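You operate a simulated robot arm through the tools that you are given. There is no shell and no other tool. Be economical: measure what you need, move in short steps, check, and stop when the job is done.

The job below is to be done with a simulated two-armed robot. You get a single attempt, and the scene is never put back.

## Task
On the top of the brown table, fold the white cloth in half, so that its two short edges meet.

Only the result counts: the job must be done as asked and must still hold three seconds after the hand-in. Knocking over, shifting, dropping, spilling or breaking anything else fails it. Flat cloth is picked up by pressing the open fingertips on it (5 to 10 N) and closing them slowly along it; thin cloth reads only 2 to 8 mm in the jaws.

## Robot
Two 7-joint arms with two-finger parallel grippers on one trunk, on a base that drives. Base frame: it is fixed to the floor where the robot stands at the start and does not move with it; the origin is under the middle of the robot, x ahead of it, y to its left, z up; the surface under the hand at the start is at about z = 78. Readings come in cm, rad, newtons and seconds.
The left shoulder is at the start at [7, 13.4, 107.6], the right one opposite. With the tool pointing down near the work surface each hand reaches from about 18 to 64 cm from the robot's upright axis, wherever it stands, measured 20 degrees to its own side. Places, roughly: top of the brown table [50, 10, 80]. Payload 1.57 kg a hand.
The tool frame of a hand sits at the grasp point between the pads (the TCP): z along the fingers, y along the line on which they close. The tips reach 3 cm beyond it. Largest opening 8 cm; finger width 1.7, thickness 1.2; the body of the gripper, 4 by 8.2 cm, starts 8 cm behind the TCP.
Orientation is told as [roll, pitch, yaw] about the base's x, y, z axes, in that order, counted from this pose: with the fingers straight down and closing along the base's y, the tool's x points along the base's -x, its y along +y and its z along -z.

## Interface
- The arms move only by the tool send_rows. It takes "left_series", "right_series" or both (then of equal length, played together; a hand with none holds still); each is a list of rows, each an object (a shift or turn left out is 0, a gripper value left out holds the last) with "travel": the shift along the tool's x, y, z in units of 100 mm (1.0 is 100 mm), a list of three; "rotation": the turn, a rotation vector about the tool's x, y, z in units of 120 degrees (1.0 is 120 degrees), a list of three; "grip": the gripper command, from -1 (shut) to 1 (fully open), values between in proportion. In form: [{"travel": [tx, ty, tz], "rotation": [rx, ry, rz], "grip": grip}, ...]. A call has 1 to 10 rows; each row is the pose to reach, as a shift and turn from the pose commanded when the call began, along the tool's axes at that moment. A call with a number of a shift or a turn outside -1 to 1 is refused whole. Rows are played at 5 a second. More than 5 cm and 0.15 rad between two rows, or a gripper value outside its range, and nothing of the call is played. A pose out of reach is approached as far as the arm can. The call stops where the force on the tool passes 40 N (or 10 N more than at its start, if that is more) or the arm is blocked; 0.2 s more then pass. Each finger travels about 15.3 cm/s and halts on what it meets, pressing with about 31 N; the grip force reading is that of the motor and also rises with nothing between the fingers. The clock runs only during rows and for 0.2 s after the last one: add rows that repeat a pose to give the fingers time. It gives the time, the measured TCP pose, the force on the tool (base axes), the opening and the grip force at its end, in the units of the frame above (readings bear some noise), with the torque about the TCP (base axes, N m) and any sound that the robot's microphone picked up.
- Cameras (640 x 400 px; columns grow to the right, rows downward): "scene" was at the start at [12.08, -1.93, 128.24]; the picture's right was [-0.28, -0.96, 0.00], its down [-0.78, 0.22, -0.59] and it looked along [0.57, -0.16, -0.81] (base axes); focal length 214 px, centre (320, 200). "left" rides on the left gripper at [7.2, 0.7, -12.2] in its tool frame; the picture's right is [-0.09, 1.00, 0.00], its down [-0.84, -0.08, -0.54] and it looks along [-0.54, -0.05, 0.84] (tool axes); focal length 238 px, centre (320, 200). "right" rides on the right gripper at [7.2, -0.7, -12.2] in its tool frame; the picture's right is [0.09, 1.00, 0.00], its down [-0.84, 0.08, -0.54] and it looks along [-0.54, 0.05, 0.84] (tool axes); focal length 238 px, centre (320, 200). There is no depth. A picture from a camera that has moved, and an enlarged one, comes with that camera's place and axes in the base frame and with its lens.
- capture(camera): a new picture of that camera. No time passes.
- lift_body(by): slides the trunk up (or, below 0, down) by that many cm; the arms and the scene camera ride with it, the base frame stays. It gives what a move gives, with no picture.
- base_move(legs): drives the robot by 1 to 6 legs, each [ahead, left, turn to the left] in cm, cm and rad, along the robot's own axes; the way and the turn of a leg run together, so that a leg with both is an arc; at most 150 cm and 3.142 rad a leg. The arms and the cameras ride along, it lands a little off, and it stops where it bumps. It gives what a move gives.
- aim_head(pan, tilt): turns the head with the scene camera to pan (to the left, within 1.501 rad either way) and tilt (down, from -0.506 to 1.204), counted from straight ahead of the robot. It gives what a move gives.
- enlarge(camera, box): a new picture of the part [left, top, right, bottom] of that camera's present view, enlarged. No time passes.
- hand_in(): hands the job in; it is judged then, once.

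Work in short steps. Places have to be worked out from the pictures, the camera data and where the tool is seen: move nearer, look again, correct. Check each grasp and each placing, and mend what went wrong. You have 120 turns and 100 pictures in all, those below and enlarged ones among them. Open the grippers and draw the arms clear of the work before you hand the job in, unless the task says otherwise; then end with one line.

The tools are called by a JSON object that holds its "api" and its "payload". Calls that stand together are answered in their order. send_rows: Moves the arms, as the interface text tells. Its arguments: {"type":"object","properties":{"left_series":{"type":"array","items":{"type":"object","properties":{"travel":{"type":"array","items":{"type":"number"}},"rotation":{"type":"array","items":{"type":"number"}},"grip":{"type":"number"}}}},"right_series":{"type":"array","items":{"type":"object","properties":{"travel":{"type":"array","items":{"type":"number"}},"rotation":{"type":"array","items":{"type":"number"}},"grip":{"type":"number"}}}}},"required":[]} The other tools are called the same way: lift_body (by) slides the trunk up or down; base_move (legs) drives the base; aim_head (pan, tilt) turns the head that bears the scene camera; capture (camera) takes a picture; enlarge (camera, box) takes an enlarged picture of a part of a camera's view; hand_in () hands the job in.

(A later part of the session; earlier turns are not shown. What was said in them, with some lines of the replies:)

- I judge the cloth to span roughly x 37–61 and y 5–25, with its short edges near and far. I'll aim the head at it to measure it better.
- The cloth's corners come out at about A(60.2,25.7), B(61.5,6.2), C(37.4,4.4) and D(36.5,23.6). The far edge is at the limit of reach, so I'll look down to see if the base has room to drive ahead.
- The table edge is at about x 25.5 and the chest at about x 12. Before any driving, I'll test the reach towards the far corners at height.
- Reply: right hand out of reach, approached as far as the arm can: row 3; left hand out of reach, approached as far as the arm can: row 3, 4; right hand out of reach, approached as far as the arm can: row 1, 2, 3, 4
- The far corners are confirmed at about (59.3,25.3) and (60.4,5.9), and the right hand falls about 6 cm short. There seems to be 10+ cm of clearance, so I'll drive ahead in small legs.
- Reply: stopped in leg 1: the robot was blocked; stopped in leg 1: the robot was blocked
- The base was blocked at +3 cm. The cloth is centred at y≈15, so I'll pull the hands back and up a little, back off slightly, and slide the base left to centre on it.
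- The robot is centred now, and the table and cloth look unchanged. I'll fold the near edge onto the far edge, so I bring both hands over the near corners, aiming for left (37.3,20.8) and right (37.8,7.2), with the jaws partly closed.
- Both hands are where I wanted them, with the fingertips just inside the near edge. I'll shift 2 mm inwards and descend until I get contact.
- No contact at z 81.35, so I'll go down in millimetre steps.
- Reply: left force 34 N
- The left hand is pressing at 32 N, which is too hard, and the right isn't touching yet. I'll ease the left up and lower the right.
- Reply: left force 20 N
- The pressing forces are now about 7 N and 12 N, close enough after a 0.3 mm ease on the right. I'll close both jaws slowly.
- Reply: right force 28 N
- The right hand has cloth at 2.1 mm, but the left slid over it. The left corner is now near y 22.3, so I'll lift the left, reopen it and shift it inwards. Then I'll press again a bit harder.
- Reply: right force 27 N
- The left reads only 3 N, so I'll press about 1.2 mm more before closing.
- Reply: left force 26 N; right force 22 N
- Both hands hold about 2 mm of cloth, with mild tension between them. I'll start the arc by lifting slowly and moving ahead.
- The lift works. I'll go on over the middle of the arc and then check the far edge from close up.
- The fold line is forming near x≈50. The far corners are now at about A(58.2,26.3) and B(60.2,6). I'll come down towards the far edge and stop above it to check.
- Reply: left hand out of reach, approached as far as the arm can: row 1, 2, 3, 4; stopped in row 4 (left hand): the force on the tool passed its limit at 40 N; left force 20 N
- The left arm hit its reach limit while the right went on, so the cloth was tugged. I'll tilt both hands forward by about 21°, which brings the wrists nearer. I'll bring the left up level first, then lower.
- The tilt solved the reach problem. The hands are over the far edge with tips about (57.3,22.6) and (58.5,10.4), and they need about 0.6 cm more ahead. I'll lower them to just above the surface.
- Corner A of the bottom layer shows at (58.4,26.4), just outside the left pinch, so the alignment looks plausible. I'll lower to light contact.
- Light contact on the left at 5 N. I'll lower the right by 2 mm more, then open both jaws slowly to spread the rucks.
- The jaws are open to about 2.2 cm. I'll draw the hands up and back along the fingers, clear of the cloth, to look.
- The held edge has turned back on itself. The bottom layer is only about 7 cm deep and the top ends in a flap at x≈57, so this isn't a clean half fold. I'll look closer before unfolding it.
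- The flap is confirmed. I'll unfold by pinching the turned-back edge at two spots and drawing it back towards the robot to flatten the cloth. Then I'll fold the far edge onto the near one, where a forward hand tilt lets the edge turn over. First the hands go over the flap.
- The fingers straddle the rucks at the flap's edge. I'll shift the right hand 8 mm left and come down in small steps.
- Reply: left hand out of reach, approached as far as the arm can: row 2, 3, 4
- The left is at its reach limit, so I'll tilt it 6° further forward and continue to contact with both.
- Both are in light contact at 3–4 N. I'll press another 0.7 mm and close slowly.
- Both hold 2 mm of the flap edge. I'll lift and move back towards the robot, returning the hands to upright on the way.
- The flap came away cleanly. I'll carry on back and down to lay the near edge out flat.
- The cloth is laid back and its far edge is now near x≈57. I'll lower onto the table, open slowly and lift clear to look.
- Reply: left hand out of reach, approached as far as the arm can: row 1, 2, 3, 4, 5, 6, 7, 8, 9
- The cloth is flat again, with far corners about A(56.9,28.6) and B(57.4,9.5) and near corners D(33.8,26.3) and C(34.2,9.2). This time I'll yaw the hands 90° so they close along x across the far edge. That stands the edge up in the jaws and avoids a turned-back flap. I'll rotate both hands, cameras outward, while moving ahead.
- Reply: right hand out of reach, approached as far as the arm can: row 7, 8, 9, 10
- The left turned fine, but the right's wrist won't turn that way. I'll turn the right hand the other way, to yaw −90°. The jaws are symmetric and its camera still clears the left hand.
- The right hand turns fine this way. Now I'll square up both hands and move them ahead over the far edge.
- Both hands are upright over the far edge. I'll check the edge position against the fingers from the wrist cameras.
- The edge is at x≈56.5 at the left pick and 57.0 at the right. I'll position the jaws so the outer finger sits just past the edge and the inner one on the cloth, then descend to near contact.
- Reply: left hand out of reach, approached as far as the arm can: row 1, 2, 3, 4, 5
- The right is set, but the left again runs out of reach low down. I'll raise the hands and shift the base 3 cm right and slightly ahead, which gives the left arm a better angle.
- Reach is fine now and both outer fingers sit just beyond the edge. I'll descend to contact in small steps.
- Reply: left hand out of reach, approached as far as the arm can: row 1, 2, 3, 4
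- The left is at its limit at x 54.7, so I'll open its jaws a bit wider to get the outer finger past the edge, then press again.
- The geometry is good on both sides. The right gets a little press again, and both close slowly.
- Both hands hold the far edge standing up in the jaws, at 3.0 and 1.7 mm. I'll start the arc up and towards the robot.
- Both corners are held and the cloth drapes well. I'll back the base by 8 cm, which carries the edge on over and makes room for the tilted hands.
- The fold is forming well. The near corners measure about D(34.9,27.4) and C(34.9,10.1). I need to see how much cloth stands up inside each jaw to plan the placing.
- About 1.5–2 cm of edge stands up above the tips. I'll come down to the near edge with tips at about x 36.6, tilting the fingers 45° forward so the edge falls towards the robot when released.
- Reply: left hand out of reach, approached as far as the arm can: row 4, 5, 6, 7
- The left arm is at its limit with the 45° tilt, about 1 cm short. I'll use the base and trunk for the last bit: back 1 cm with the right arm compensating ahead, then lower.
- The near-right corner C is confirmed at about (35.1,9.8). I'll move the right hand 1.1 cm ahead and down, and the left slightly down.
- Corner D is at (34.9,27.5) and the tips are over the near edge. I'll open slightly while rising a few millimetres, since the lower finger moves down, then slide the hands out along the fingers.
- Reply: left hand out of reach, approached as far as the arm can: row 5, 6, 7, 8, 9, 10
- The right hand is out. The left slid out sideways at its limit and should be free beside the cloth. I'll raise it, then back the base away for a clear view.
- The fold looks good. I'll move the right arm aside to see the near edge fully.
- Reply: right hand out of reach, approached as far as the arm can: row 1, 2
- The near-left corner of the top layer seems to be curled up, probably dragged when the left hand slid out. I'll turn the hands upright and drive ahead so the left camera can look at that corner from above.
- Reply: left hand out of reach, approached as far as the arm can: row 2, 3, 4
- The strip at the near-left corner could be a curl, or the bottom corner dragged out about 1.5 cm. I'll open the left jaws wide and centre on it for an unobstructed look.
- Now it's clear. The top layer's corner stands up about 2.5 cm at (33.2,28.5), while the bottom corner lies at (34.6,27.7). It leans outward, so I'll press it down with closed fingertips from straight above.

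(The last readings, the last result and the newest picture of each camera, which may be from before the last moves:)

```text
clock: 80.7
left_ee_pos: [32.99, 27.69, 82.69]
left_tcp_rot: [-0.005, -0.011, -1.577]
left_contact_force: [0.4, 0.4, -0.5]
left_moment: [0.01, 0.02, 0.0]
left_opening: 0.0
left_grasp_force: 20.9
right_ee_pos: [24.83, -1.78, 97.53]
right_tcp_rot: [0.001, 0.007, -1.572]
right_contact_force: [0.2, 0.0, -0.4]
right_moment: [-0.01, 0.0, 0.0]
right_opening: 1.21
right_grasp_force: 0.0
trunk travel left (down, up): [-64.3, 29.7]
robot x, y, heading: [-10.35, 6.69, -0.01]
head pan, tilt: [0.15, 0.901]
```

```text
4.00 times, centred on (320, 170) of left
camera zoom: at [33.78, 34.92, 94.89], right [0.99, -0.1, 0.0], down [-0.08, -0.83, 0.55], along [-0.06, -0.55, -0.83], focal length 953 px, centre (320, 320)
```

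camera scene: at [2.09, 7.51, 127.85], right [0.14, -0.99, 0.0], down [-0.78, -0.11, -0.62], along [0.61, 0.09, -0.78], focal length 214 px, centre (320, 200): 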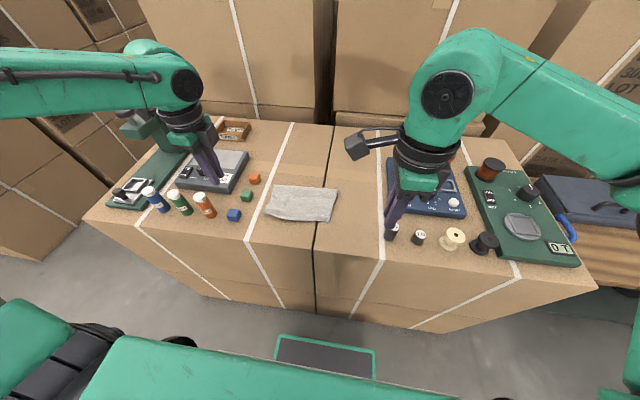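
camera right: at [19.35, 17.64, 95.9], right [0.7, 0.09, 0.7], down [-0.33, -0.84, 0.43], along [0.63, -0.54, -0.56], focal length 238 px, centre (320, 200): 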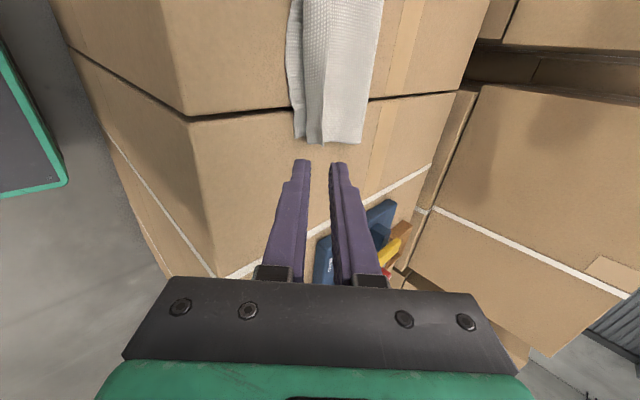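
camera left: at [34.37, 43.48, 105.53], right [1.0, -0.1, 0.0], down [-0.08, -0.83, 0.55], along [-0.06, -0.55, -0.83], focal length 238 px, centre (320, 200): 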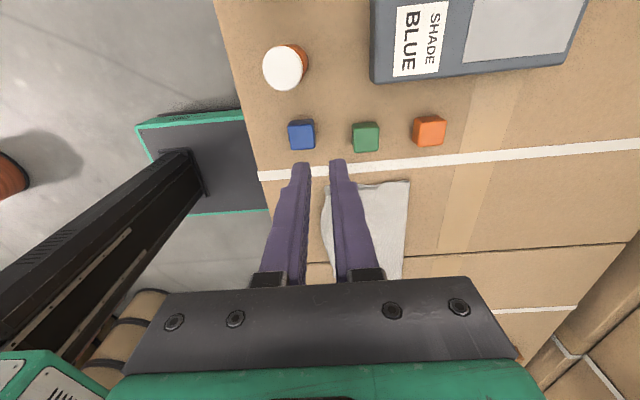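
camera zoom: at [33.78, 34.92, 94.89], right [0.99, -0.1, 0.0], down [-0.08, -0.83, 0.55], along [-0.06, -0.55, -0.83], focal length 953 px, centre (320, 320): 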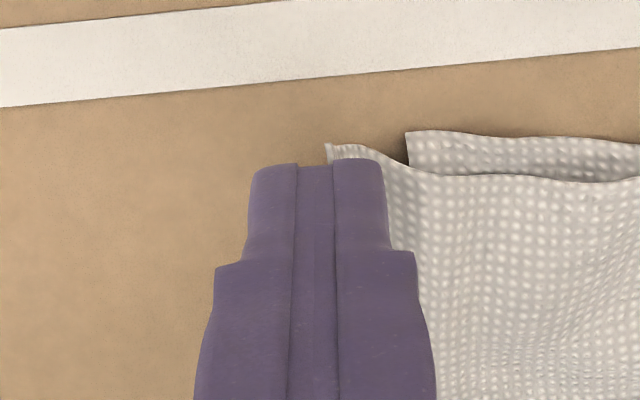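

The fingertips are just outside the lip, so I'll shift 8 mm ahead to be over it and press down.

{"api": "send_rows", "payload": {"left_series": [{"travel": [0, 0, -0.2]}, {"travel": [0.03, 0.08, -0.1]}, {"travel": [0.03, 0.08, 0.05]}, {"travel": [0.03, 0.08, 0.1]}, {"travel": [0.03, 0.08, 0.125]}, {"travel": [0.03, 0.08, 0.135]}]}}

{"api": "send_rows", "payload": {"left_series": [{"travel": [0, 0, -0.3]}, {"travel": [0, 0, -0.6]}, {"travel": [0.4, 0, -0.9]}, {"travel": [0.8, 0.05, -1.0], "grip": 1}, {"travel": [0.8, 0.05, -1.0], "grip": 1}]}}

{"api": "enlarge", "payload": {"camera": "left", "box": [272, 155, 368, 215]}}

{"api": "enlarge", "payload": {"camera": "scene", "box": [252, 175, 348, 235]}}

```text
clock: 82.1
left_ee_pos: [33.91, 27.93, 81.41]
left_tcp_rot: [-0.003, -0.012, -1.577]
left_contact_force: [-0.2, 0.6, 0.0]
left_moment: [-0.01, -0.01, 0.01]
left_opening: 0.0
left_grasp_force: 21.5
right_ee_pos: [24.76, -1.71, 97.41]
right_tcp_rot: [0.001, 0.007, -1.574]
right_contact_force: [0.2, -0.3, 0.0]
right_moment: [-0.01, -0.02, 0.0]
right_opening: 1.2
right_grasp_force: 0.0
trunk travel left (down, up): [-64.3, 29.7]
robot x, y, heading: [-10.73, 6.31, -0.008]
head pan, tilt: [0.15, 0.901]
```

```text
clock: 83.3
left_ee_pos: [34.58, 36.26, 91.4]
left_tcp_rot: [-0.003, -0.01, -1.578]
left_contact_force: [0.3, -0.1, 0.6]
left_moment: [0.04, -0.01, 0.02]
left_opening: 8.01
left_grasp_force: 0.0
right_ee_pos: [24.75, -1.89, 97.45]
right_tcp_rot: [0.002, 0.01, -1.572]
right_contact_force: [0.1, 1.3, -0.1]
right_moment: [-0.01, -0.01, 0.03]
right_opening: 1.21
right_grasp_force: 0.1
trunk travel left (down, up): [-64.3, 29.7]
robot x, y, heading: [-10.65, 6.17, -0.005]
head pan, tilt: [0.15, 0.901]
```

```text
6.67 times, centred on (320, 185) of left
camera zoom: at [35.37, 43.5, 103.46], right [0.99, -0.1, 0.0], down [-0.08, -0.83, 0.55], along [-0.06, -0.55, -0.83], focal length 1589 px, centre (320, 300)
```

zoom: 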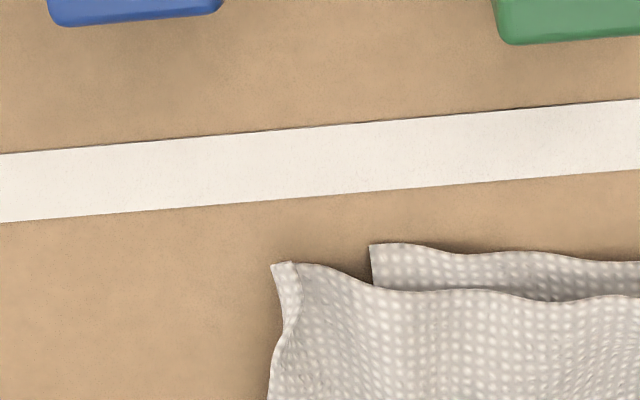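

```text
6.67 times, centred on (300, 205) of scene
camera zoom: at [2.13, 7.44, 127.84], right [0.14, -0.99, 0.0], down [-0.78, -0.11, -0.62], along [0.61, 0.09, -0.78], focal length 1430 px, centre (453, 167)
```

zoom: 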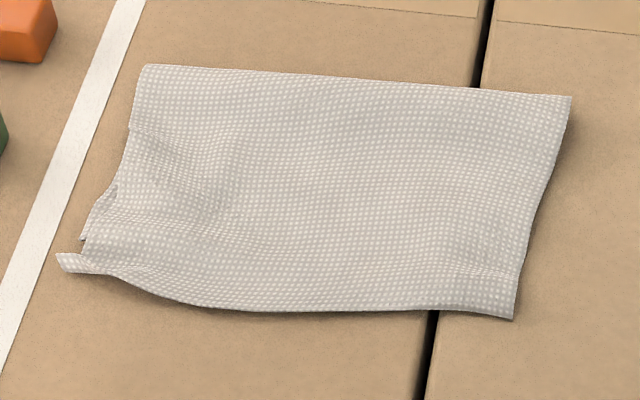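

The corner is mostly down now. The top layer still overshoots the bottom edge by about 1–1.7 cm. I'll correct by pressing lightly with both fingertips on the top layer close to the fold and drawing it 1.5 cm ahead. First I'll drive ahead and position the hands.

{"api": "base_move", "payload": {"legs": [[8, 0, 0]]}}

{"api": "send_rows", "payload": {"left_series": [{"travel": [-0.25, 0.02, 0], "grip": -1}, {"travel": [-0.5, 0.05, 0]}, {"travel": [-0.75, 0.08, 0]}, {"travel": [-1.0, 0.09, 0]}], "right_series": [{"travel": [0.25, 0.25, 0], "grip": -1}, {"travel": [0.5, 0.5, 0.05]}, {"travel": [0.75, 0.75, 0.1]}, {"travel": [1.0, 1.0, 0.2]}]}}

```text
clock: 84.3
left_ee_pos: [42.62, 35.96, 91.39]
left_tcp_rot: [-0.003, -0.013, -1.578]
left_contact_force: [0.5, 0.2, 0.0]
left_moment: [0.02, 0.03, 0.0]
left_opening: 8.0
left_grasp_force: 0.1
right_ee_pos: [32.79, -1.88, 97.44]
right_tcp_rot: [0.001, 0.007, -1.573]
right_contact_force: [0.4, -0.3, -1.4]
right_moment: [-0.04, 0.03, -0.01]
right_opening: 1.21
right_grasp_force: 0.1
trunk travel left (down, up): [-64.3, 29.7]
robot x, y, heading: [-2.06, 6.06, -0.006]
head pan, tilt: [0.15, 0.901]
```

```text
clock: 85.3
left_ee_pos: [43.71, 26.02, 90.96]
left_tcp_rot: [-0.004, -0.011, -1.578]
left_contact_force: [-0.2, -0.6, 0.0]
left_moment: [0.03, 0.0, -0.01]
left_opening: 0.0
left_grasp_force: 21.7
right_ee_pos: [42.79, 8.22, 95.28]
right_tcp_rot: [-0.001, 0.007, -1.572]
right_contact_force: [0.1, -0.2, 0.5]
right_moment: [-0.06, 0.0, 0.02]
right_opening: 0.01
right_grasp_force: 20.9
trunk travel left (down, up): [-64.3, 29.7]
robot x, y, heading: [-2.18, 6.47, -0.012]
head pan, tilt: [0.15, 0.901]
```

{"api": "send_rows", "payload": {"left_series": [{"travel": [-0.08, 0, 0.1]}, {"travel": [-0.15, 0, 0.3]}, {"travel": [-0.15, 0, 0.5]}, {"travel": [-0.15, 0, 0.6]}], "right_series": [{"travel": [0.2, 0.08, 0.2]}, {"travel": [0.43, 0.17, 0.5]}, {"travel": [0.43, 0.17, 0.8]}, {"travel": [0.43, 0.17, 1.0]}]}}

{"api": "send_rows", "payload": {"left_series": [{"travel": [0, 0, 0.15]}, {"travel": [0, 0, 0.28]}, {"travel": [0, 0, 0.31]}, {"travel": [0, 0, 0.31]}], "right_series": [{"travel": [0, 0, 0.15]}, {"travel": [0, 0, 0.3]}, {"travel": [0, 0, 0.34]}, {"travel": [0, 0, 0.34]}]}}

{"api": "enlarge", "payload": {"camera": "left", "box": [160, 80, 480, 280]}}

```text
clock: 86.1
left_ee_pos: [43.24, 24.83, 86.34]
left_tcp_rot: [-0.017, -0.007, -1.566]
left_contact_force: [-0.6, 3.7, -1.1]
left_moment: [-0.6, -0.01, 0.02]
left_opening: 0.0
left_grasp_force: 21.8
right_ee_pos: [44.69, 12.64, 88.82]
right_tcp_rot: [-0.002, 0.018, -1.572]
right_contact_force: [0.6, -3.8, 1.1]
right_moment: [0.63, 0.02, 0.0]
right_opening: 0.01
right_grasp_force: 21.6
trunk travel left (down, up): [-64.3, 29.7]
robot x, y, heading: [-2.44, 6.47, -0.011]
head pan, tilt: [0.15, 0.901]
stopped in row 3 (left hand): the force on the tool passed its limit at 49 N (the readings are from after the stop); the commanded pose is now the measured one
```

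```text
clock: 87.1
left_ee_pos: [42.88, 25.02, 83.13]
left_tcp_rot: [-0.02, -0.005, -1.567]
left_contact_force: [5.1, 15.7, -23.9]
left_moment: [-1.83, 1.04, 0.29]
left_opening: 0.01
left_grasp_force: 21.0
right_ee_pos: [44.71, 12.82, 85.48]
right_tcp_rot: [0.0, 0.021, -1.569]
right_contact_force: [-5.3, -16.6, 23.4]
right_moment: [4.29, -0.54, 0.6]
right_opening: 0.0
right_grasp_force: 21.5
trunk travel left (down, up): [-64.3, 29.7]
robot x, y, heading: [-2.52, 6.06, -0.008]
head pan, tilt: [0.15, 0.901]
```

```text
2.00 times, centred on (320, 180) of left
camera zoom: at [43.86, 32.15, 95.3], right [1.0, -0.09, -0.02], down [-0.06, -0.83, 0.55], along [-0.06, -0.54, -0.84], focal length 477 px, centre (320, 240)
```

zoom: 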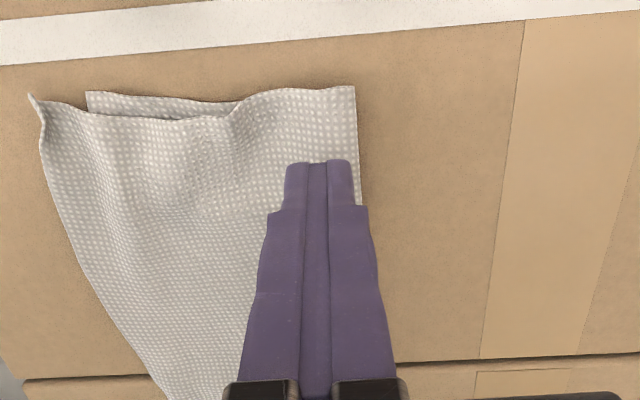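

The hands are touching, since the right camera meets the left gripper at 12 cm spacing. I'll move them apart.

{"api": "send_rows", "payload": {"left_series": [{"travel": [0.1, 0, -0.02]}, {"travel": [0.2, 0, -0.02]}], "right_series": [{"travel": [-0.1, 0, 0.0]}, {"travel": [-0.2, 0, 0.0]}]}}

```text
clock: 87.7
left_ee_pos: [43.0, 26.82, 83.44]
left_tcp_rot: [-0.014, -0.007, -1.569]
left_contact_force: [-0.4, 0.2, -0.5]
left_moment: [0.01, 0.01, 0.03]
left_opening: 0.0
left_grasp_force: 21.4
right_ee_pos: [44.48, 10.64, 85.32]
right_tcp_rot: [-0.001, 0.014, -1.571]
right_contact_force: [-0.4, 0.5, -0.3]
right_moment: [0.02, 0.01, -0.01]
right_opening: 0.0
right_grasp_force: 20.9
trunk travel left (down, up): [-64.3, 29.7]
robot x, y, heading: [-2.48, 6.27, -0.013]
head pan, tilt: [0.15, 0.901]
```

They're apart now, with no residual force. I'll descend to near contact.

{"api": "send_rows", "payload": {"left_series": [{"travel": [0, 0, 0.1]}, {"travel": [0, 0, 0.17]}, {"travel": [0, 0, 0.2]}, {"travel": [0, 0, 0.22]}], "right_series": [{"travel": [0, 0, 0.2]}, {"travel": [0, 0, 0.35]}, {"travel": [0, 0, 0.38]}, {"travel": [0, 0, 0.41]}]}}

```text
clock: 88.7
left_ee_pos: [42.98, 26.75, 81.31]
left_tcp_rot: [-0.017, -0.008, -1.568]
left_contact_force: [-0.3, 0.6, 1.8]
left_moment: [0.0, 0.0, 0.01]
left_opening: 0.0
left_grasp_force: 21.6
right_ee_pos: [44.69, 10.85, 81.25]
right_tcp_rot: [0.002, 0.015, -1.572]
right_contact_force: [-0.8, 0.1, -0.1]
right_moment: [0.0, -0.01, -0.01]
right_opening: 0.0
right_grasp_force: 21.5
trunk travel left (down, up): [-64.3, 29.7]
robot x, y, heading: [-2.38, 6.22, -0.01]
head pan, tilt: [0.15, 0.901]
```

Contact is just starting. I'll press slightly more and draw ahead 1.5 cm slowly, then lift.

{"api": "send_rows", "payload": {"left_series": [{"travel": [0, 0, 0.006]}, {"travel": [0, 0.03, 0.006]}, {"travel": [0, 0.06, 0.006]}, {"travel": [0, 0.09, 0.006]}, {"travel": [0, 0.12, 0.006]}, {"travel": [0, 0.15, 0.006]}, {"travel": [0, 0.16, 0.006]}], "right_series": [{"travel": [0, 0, 0.012]}, {"travel": [0, 0.025, 0.014]}, {"travel": [0, 0.05, 0.014]}, {"travel": [0, 0.075, 0.014]}, {"travel": [0, 0.1, 0.014]}, {"travel": [0, 0.12, 0.014]}, {"travel": [0, 0.12, 0.014]}]}}

{"api": "send_rows", "payload": {"left_series": [{"travel": [0, 0, -0.2]}, {"travel": [0, 0, -0.5]}, {"travel": [0.4, 0, -0.8]}, {"travel": [0.8, -0.2, -1.0]}], "right_series": [{"travel": [0, 0, -0.2]}, {"travel": [0, 0, -0.5]}, {"travel": [-0.4, 0, -0.8]}, {"travel": [-0.8, 0, -1.0]}]}}

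{"api": "enlarge", "payload": {"camera": "scene", "box": [240, 205, 352, 275]}}

{"api": "capture", "payload": {"camera": "left"}}

```text
clock: 90.3
left_ee_pos: [44.63, 26.94, 81.31]
left_tcp_rot: [-0.013, -0.007, -1.567]
left_contact_force: [-1.6, -0.6, 4.8]
left_moment: [0.0, 0.02, -0.03]
left_opening: 0.0
left_grasp_force: 21.8
right_ee_pos: [45.77, 10.93, 81.3]
right_tcp_rot: [0.002, 0.017, -1.571]
right_contact_force: [-0.2, 0.5, 2.4]
right_moment: [-0.01, 0.04, 0.04]
right_opening: 0.02
right_grasp_force: 20.7
trunk travel left (down, up): [-64.3, 29.7]
robot x, y, heading: [-2.53, 6.28, -0.007]
head pan, tilt: [0.15, 0.901]
```

```text
clock: 91.3
left_ee_pos: [42.42, 34.83, 91.81]
left_tcp_rot: [-0.014, -0.008, -1.566]
left_contact_force: [-0.1, 0.1, -0.6]
left_moment: [-0.01, -0.05, 0.01]
left_opening: 0.01
left_grasp_force: 21.6
right_ee_pos: [45.48, 2.51, 91.39]
right_tcp_rot: [0.003, 0.016, -1.572]
right_contact_force: [-0.4, -0.8, -0.2]
right_moment: [0.02, -0.03, -0.01]
right_opening: 0.01
right_grasp_force: 20.7
trunk travel left (down, up): [-64.3, 29.7]
robot x, y, heading: [-2.05, 6.2, -0.009]
head pan, tilt: [0.15, 0.901]
```

```text
5.71 times, centred on (296, 240) of scene
camera zoom: at [9.97, 7.43, 127.86], right [0.14, -0.99, 0.0], down [-0.77, -0.11, -0.62], along [0.62, 0.09, -0.78], focal length 1226 px, centre (457, -29)
```

zoom: 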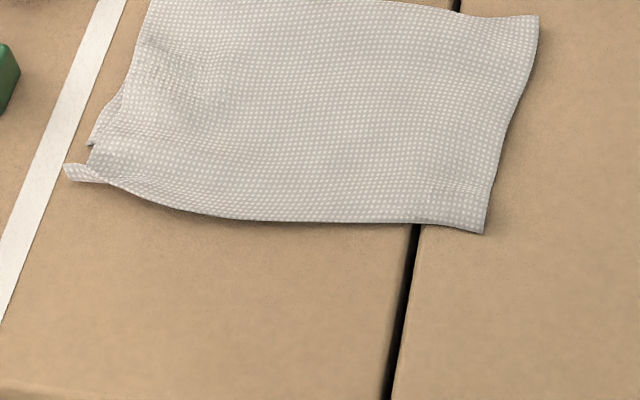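

```text
12 pictures are left
camera left: at [43.45, 42.13, 103.91], right [1.0, -0.09, -0.01], down [-0.07, -0.83, 0.55], along [-0.06, -0.55, -0.84], focal length 238 px, centre (320, 200)
```

left: 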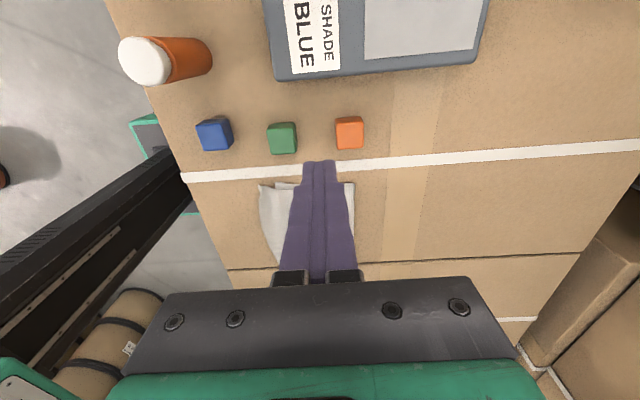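

{"api": "enlarge", "payload": {"camera": "left", "box": [240, 165, 368, 245]}}

```text
5.00 times, centred on (304, 205) of left
camera zoom: at [43.45, 42.13, 103.91], right [1.0, -0.09, -0.01], down [-0.07, -0.83, 0.55], along [-0.06, -0.55, -0.84], focal length 1192 px, centre (400, 175)
```

zoom: 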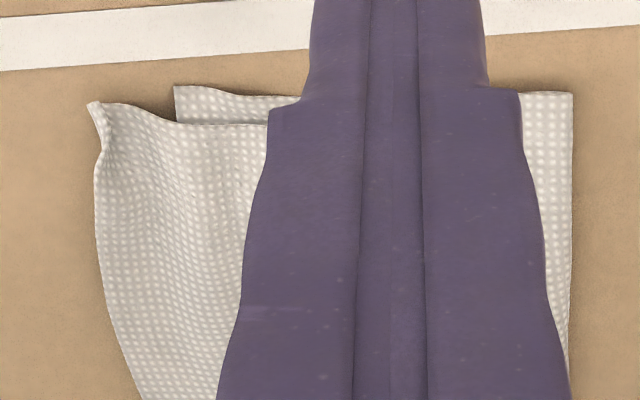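

The whole cloth moved and the offset between layers stayed at about 1.8 cm on the left. The top-left lip is still raised, so I'll grip just that lip, lift it and set it back 1.7 cm. First I'll back the base a little and bring the left hand over it with 3.2 cm jaws.

{"api": "base_move", "payload": {"legs": [[-4, 0, 0]]}}

{"api": "send_rows", "payload": {"left_series": [{"travel": [-0.25, -0.15, 0.1], "grip": -0.2}, {"travel": [-0.5, -0.3, 0.3]}, {"travel": [-0.7, -0.34, 0.5]}, {"travel": [-0.7, -0.34, 0.8]}, {"travel": [-0.7, -0.34, 0.9]}, {"travel": [-0.7, -0.34, 0.9]}]}}

{"api": "enlarge", "payload": {"camera": "left", "box": [220, 100, 420, 225]}}

```text
clock: 92.2
left_ee_pos: [39.13, 35.0, 91.51]
left_tcp_rot: [-0.02, -0.007, -1.567]
left_contact_force: [0.6, -0.5, -0.2]
left_moment: [0.04, 0.02, -0.02]
left_opening: 0.0
left_grasp_force: 20.8
right_ee_pos: [41.88, 2.65, 91.22]
right_tcp_rot: [-0.003, 0.017, -1.572]
right_contact_force: [0.4, 1.1, -0.4]
right_moment: [0.03, 0.02, -0.01]
right_opening: 0.0
right_grasp_force: 21.4
trunk travel left (down, up): [-64.3, 29.7]
robot x, y, heading: [-6.21, 6.11, -0.008]
head pan, tilt: [0.15, 0.901]
```

```text
clock: 93.6
left_ee_pos: [35.24, 27.81, 82.67]
left_tcp_rot: [-0.015, -0.009, -1.567]
left_contact_force: [-0.1, -0.3, -0.2]
left_moment: [0.0, 0.01, -0.02]
left_opening: 3.2
left_grasp_force: 0.0
right_ee_pos: [41.79, 2.72, 91.23]
right_tcp_rot: [-0.001, 0.016, -1.573]
right_contact_force: [0.5, -0.3, 0.9]
right_moment: [0.01, -0.02, 0.02]
right_opening: 0.0
right_grasp_force: 21.0
trunk travel left (down, up): [-64.3, 29.7]
robot x, y, heading: [-6.25, 6.31, -0.008]
head pan, tilt: [0.15, 0.901]
```

```text
3.20 times, centred on (320, 162) of left
camera zoom: at [36.13, 34.94, 94.91], right [1.0, -0.09, -0.02], down [-0.07, -0.83, 0.55], along [-0.06, -0.55, -0.84], focal length 763 px, centre (320, 320)
```

zoom: 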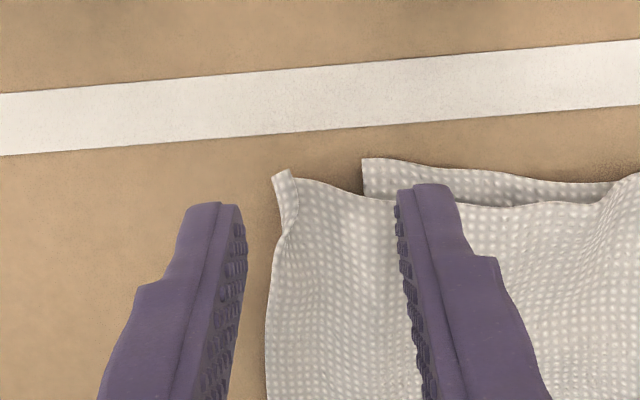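

The lip sits between the fingers. I'll descend to about 3 mm above the table and close slowly.

{"api": "send_rows", "payload": {"left_series": [{"travel": [0.0, -0.02, 0.06], "grip": -0.2}, {"travel": [0.0, -0.02, 0.115], "grip": -0.2}, {"travel": [0.0, -0.02, 0.115], "grip": -0.35}, {"travel": [0.0, -0.02, 0.115], "grip": -0.5}, {"travel": [0.0, -0.02, 0.115], "grip": -0.65}, {"travel": [0.0, -0.02, 0.115], "grip": -0.8}, {"travel": [0.0, -0.02, 0.115], "grip": -0.9}, {"travel": [0.0, -0.02, 0.115], "grip": -1}, {"travel": [0.0, -0.02, 0.115], "grip": -1}]}}

{"api": "enlarge", "payload": {"camera": "left", "box": [220, 100, 420, 225]}}

```text
clock: 95.6
left_ee_pos: [35.02, 27.77, 81.46]
left_tcp_rot: [-0.015, -0.007, -1.568]
left_contact_force: [-0.6, -0.2, -0.6]
left_moment: [0.01, 0.02, -0.01]
left_opening: 0.18
left_grasp_force: 23.2
right_ee_pos: [41.84, 2.72, 91.21]
right_tcp_rot: [-0.001, 0.017, -1.573]
right_contact_force: [-0.4, 0.6, -0.5]
right_moment: [0.0, 0.01, -0.03]
right_opening: 0.01
right_grasp_force: 21.3
trunk travel left (down, up): [-64.3, 29.7]
robot x, y, heading: [-5.96, 6.35, -0.014]
head pan, tilt: [0.15, 0.901]
```

```text
3.20 times, centred on (320, 162) of left
camera zoom: at [35.94, 34.99, 93.78], right [1.0, -0.09, -0.02], down [-0.07, -0.83, 0.55], along [-0.06, -0.55, -0.84], focal length 763 px, centre (320, 320)
```

zoom: 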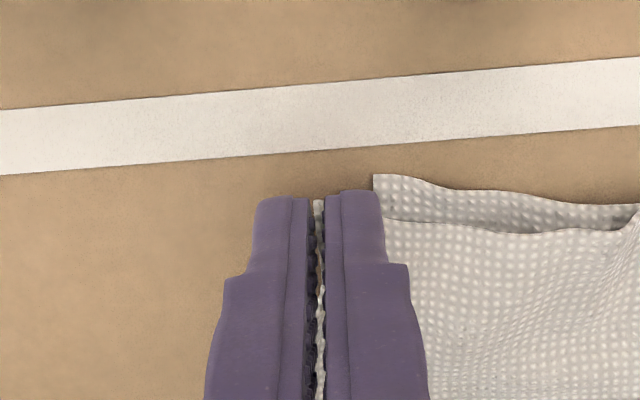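

The lip is gripped at 1.8 mm, and the bottom corner D is at (36.3,28.3). I'll lift 1 cm, carry it 2.2 cm ahead with a slight forward tilt, set it down, open slightly and withdraw along the fingers.

{"api": "send_rows", "payload": {"left_series": [{"travel": [0, 0.0, -0.06]}, {"travel": [0, 0.04, -0.1]}, {"travel": [0, 0.1, -0.1], "rotation": [-0.06, 0, 0]}, {"travel": [0, 0.16, -0.09], "rotation": [-0.12, 0, 0]}, {"travel": [0, 0.18, -0.05], "rotation": [-0.15, 0, 0]}, {"travel": [0, 0.18, -0.02], "rotation": [-0.15, 0, 0]}, {"travel": [0, 0.18, -0.02], "rotation": [-0.15, 0, 0], "grip": -0.9}, {"travel": [0, 0.18, -0.03], "rotation": [-0.15, 0, 0], "grip": -0.75}, {"travel": [0, 0.18, -0.03], "rotation": [-0.15, 0, 0], "grip": -0.75}]}}

{"api": "send_rows", "payload": {"left_series": [{"travel": [0, 0, -0.08]}, {"travel": [0, 0, -0.2]}, {"travel": [0, 0, -0.4]}, {"travel": [0, 0, -0.65]}, {"travel": [0.3, 0, -0.85]}, {"travel": [0.7, 0, -0.9], "grip": 1}, {"travel": [0.8, 0, -0.9], "grip": 1}]}}

{"api": "capture", "payload": {"camera": "left"}}

{"api": "enlarge", "payload": {"camera": "scene", "box": [240, 180, 368, 260]}}

```text
clock: 97.6
left_ee_pos: [36.84, 27.92, 81.79]
left_tcp_rot: [0.299, -0.007, -1.568]
left_contact_force: [-1.0, 0.0, 0.2]
left_moment: [-0.01, 0.01, -0.01]
left_opening: 1.02
left_grasp_force: 0.1
right_ee_pos: [41.86, 2.74, 91.2]
right_tcp_rot: [0.002, 0.015, -1.572]
right_contact_force: [0.1, 0.5, -0.6]
right_moment: [0.0, 0.01, 0.01]
right_opening: 0.0
right_grasp_force: 20.8
trunk travel left (down, up): [-64.3, 29.7]
robot x, y, heading: [-6.31, 6.42, -0.005]
head pan, tilt: [0.15, 0.901]
```

```text
clock: 99.2
left_ee_pos: [34.31, 35.6, 90.5]
left_tcp_rot: [0.296, -0.006, -1.57]
left_contact_force: [1.1, -0.6, -0.4]
left_moment: [0.02, -0.01, 0.01]
left_opening: 7.99
left_grasp_force: 0.0
right_ee_pos: [41.8, 2.6, 91.24]
right_tcp_rot: [0.0, 0.016, -1.573]
right_contact_force: [-0.4, 0.8, -0.9]
right_moment: [0.0, 0.0, -0.01]
right_opening: 0.0
right_grasp_force: 21.4
trunk travel left (down, up): [-64.3, 29.7]
robot x, y, heading: [-6.26, 6.28, -0.008]
head pan, tilt: [0.15, 0.901]
```

```text
8 pictures are left
camera left: at [31.44, 42.82, 102.32], right [0.95, -0.09, 0.29], down [-0.23, -0.83, 0.5], along [0.2, -0.54, -0.81], focal length 238 px, centre (320, 200)
```

left: 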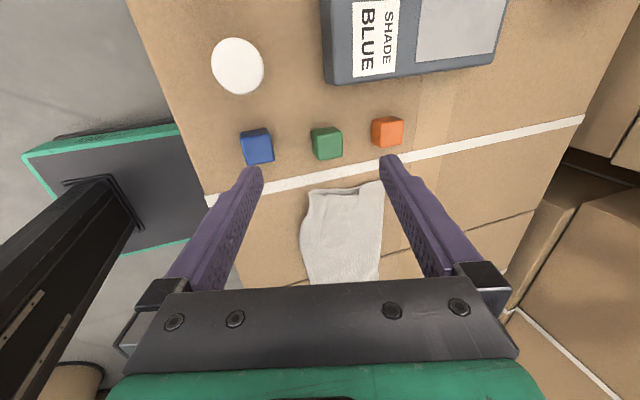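

```text
5.00 times, centred on (304, 220) of scene
camera zoom: at [6.31, 7.41, 127.84], right [0.14, -0.99, 0.0], down [-0.78, -0.11, -0.62], along [0.61, 0.09, -0.78], focal length 1072 px, centre (400, 100)
```

zoom: 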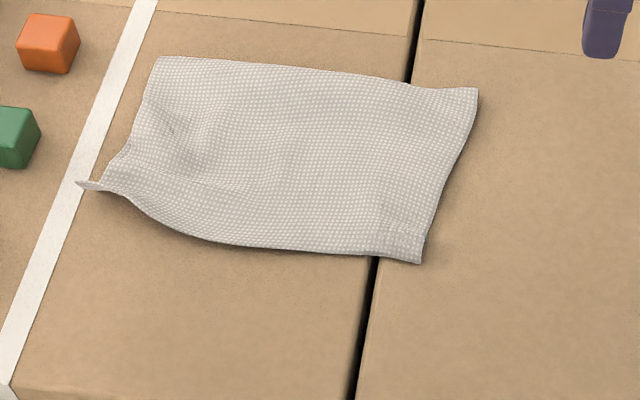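

{"api": "enlarge", "payload": {"camera": "left", "box": [290, 172, 402, 242]}}

```text
5.71 times, centred on (346, 207) of left
camera zoom: at [31.44, 42.82, 102.32], right [0.95, -0.09, 0.29], down [-0.23, -0.83, 0.5], along [0.2, -0.54, -0.81], focal length 1362 px, centre (171, 160)
```

zoom: 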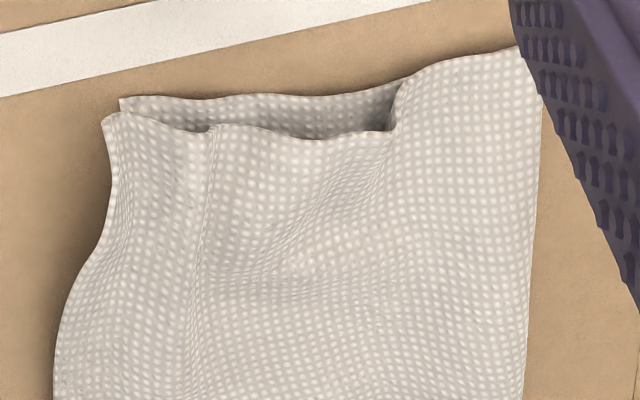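

The left corners now nearly coincide, and the right corners are within about 1 cm by my estimate. I'll open the grippers, raise both hands and back the robot away for a final check.

{"api": "send_rows", "payload": {"left_series": [{"travel": [0, 0, -0.2], "grip": 1}, {"travel": [0, 0, -0.4]}, {"travel": [0.1, 0, -0.5]}], "right_series": [{"travel": [0, 0, -0.2]}, {"travel": [0, 0, -0.4], "grip": 1}, {"travel": [0, 0, -0.6]}]}}

{"api": "base_move", "payload": {"legs": [[-20, 0, 0]]}}

{"api": "enlarge", "payload": {"camera": "scene", "box": [170, 80, 490, 280]}}

{"api": "capture", "payload": {"camera": "right"}}

```text
clock: 100.0
left_ee_pos: [32.67, 36.9, 95.16]
left_tcp_rot: [0.299, -0.005, -1.57]
left_contact_force: [0.3, -0.8, -0.2]
left_moment: [-0.03, 0.03, 0.0]
left_opening: 8.04
left_grasp_force: 0.0
right_ee_pos: [41.72, 2.5, 97.11]
right_tcp_rot: [0.0, 0.017, -1.569]
right_contact_force: [-0.3, 0.8, -0.5]
right_moment: [0.02, 0.0, 0.0]
right_opening: 7.99
right_grasp_force: 0.1
trunk travel left (down, up): [-64.3, 29.7]
robot x, y, heading: [-5.9, 5.98, -0.009]
head pan, tilt: [0.15, 0.901]
```

```text
clock: 101.6
left_ee_pos: [12.3, 37.0, 95.24]
left_tcp_rot: [0.298, -0.006, -1.568]
left_contact_force: [0.2, 0.4, 0.2]
left_moment: [-0.01, -0.04, 0.01]
left_opening: 8.0
left_grasp_force: 0.0
right_ee_pos: [21.41, 2.59, 97.08]
right_tcp_rot: [0.001, 0.014, -1.571]
right_contact_force: [-0.3, 0.5, 0.3]
right_moment: [0.01, 0.02, 0.01]
right_opening: 7.97
right_grasp_force: 0.1
trunk travel left (down, up): [-64.3, 29.7]
robot x, y, heading: [-26.67, 6.82, -0.009]
head pan, tilt: [0.15, 0.901]
```

```text
2.00 times, centred on (330, 180) of scene
camera zoom: at [-14.03, 7.67, 127.84], right [0.14, -0.99, 0.0], down [-0.78, -0.11, -0.62], along [0.61, 0.09, -0.78], focal length 429 px, centre (300, 240)
```

zoom: 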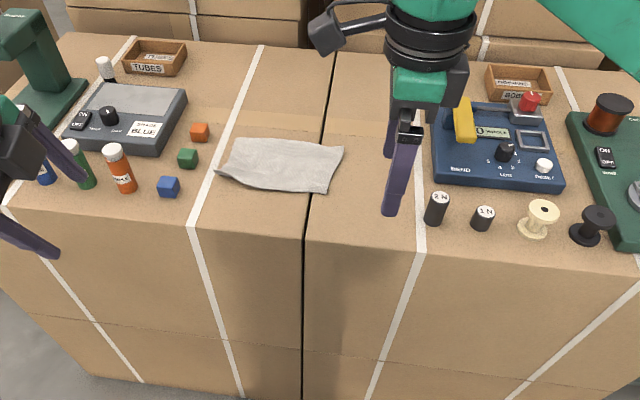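

```text
4 pictures are left
camera right: at [20.83, 9.58, 109.33], right [1.0, 0.09, 0.0], down [0.08, -0.85, 0.53], along [0.05, -0.53, -0.85], focal length 238 px, centre (320, 200)
```

right: 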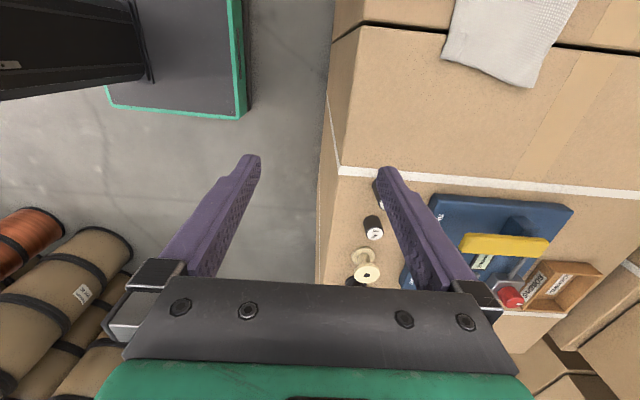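

{"api": "enlarge", "payload": {"camera": "right", "box": [430, 20, 558, 100]}}

{"api": "enlarge", "payload": {"camera": "scene", "box": [272, 143, 352, 193]}}

```text
5.00 times, centred on (494, 60) of right
camera zoom: at [20.83, 9.58, 109.33], right [1.0, 0.09, 0.0], down [0.08, -0.85, 0.53], along [0.05, -0.53, -0.85], focal length 1192 px, centre (-550, 900)
```

zoom: 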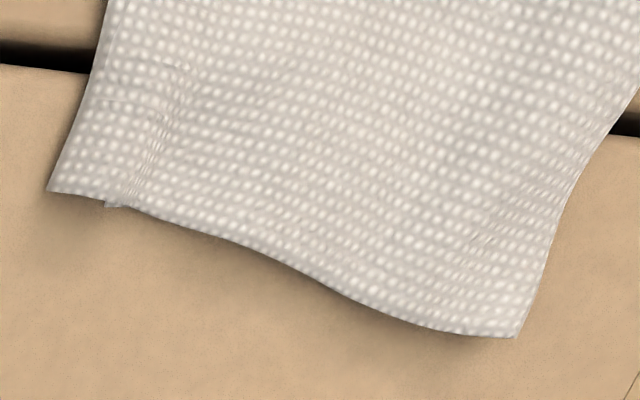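

```text
8.00 times, centred on (312, 168) of scene
camera zoom: at [-14.03, 7.67, 127.84], right [0.14, -0.99, 0.0], down [-0.78, -0.11, -0.62], along [0.61, 0.09, -0.78], focal length 1716 px, centre (384, 456)
```

zoom: 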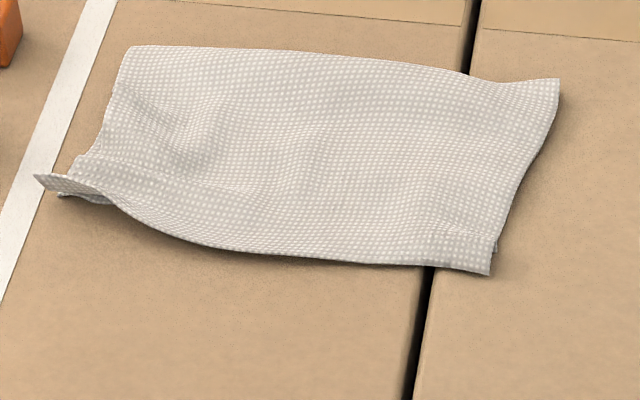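

The cloth is folded in half. The left corners nearly coincide, the right ones are about 1.6 cm apart, and the fold edge is even. Nothing else has moved, the grippers are open and the arms are clear, so I'll hand in.

{"api": "hand_in", "payload": {}}

```text
The job is handed in.
```

I handed in the white cloth folded in half on the brown table with its short edges together. The left corners nearly coincide but the top one curls up slightly, the right ones are about 1.6 cm apart, and nothing else looks disturbed.
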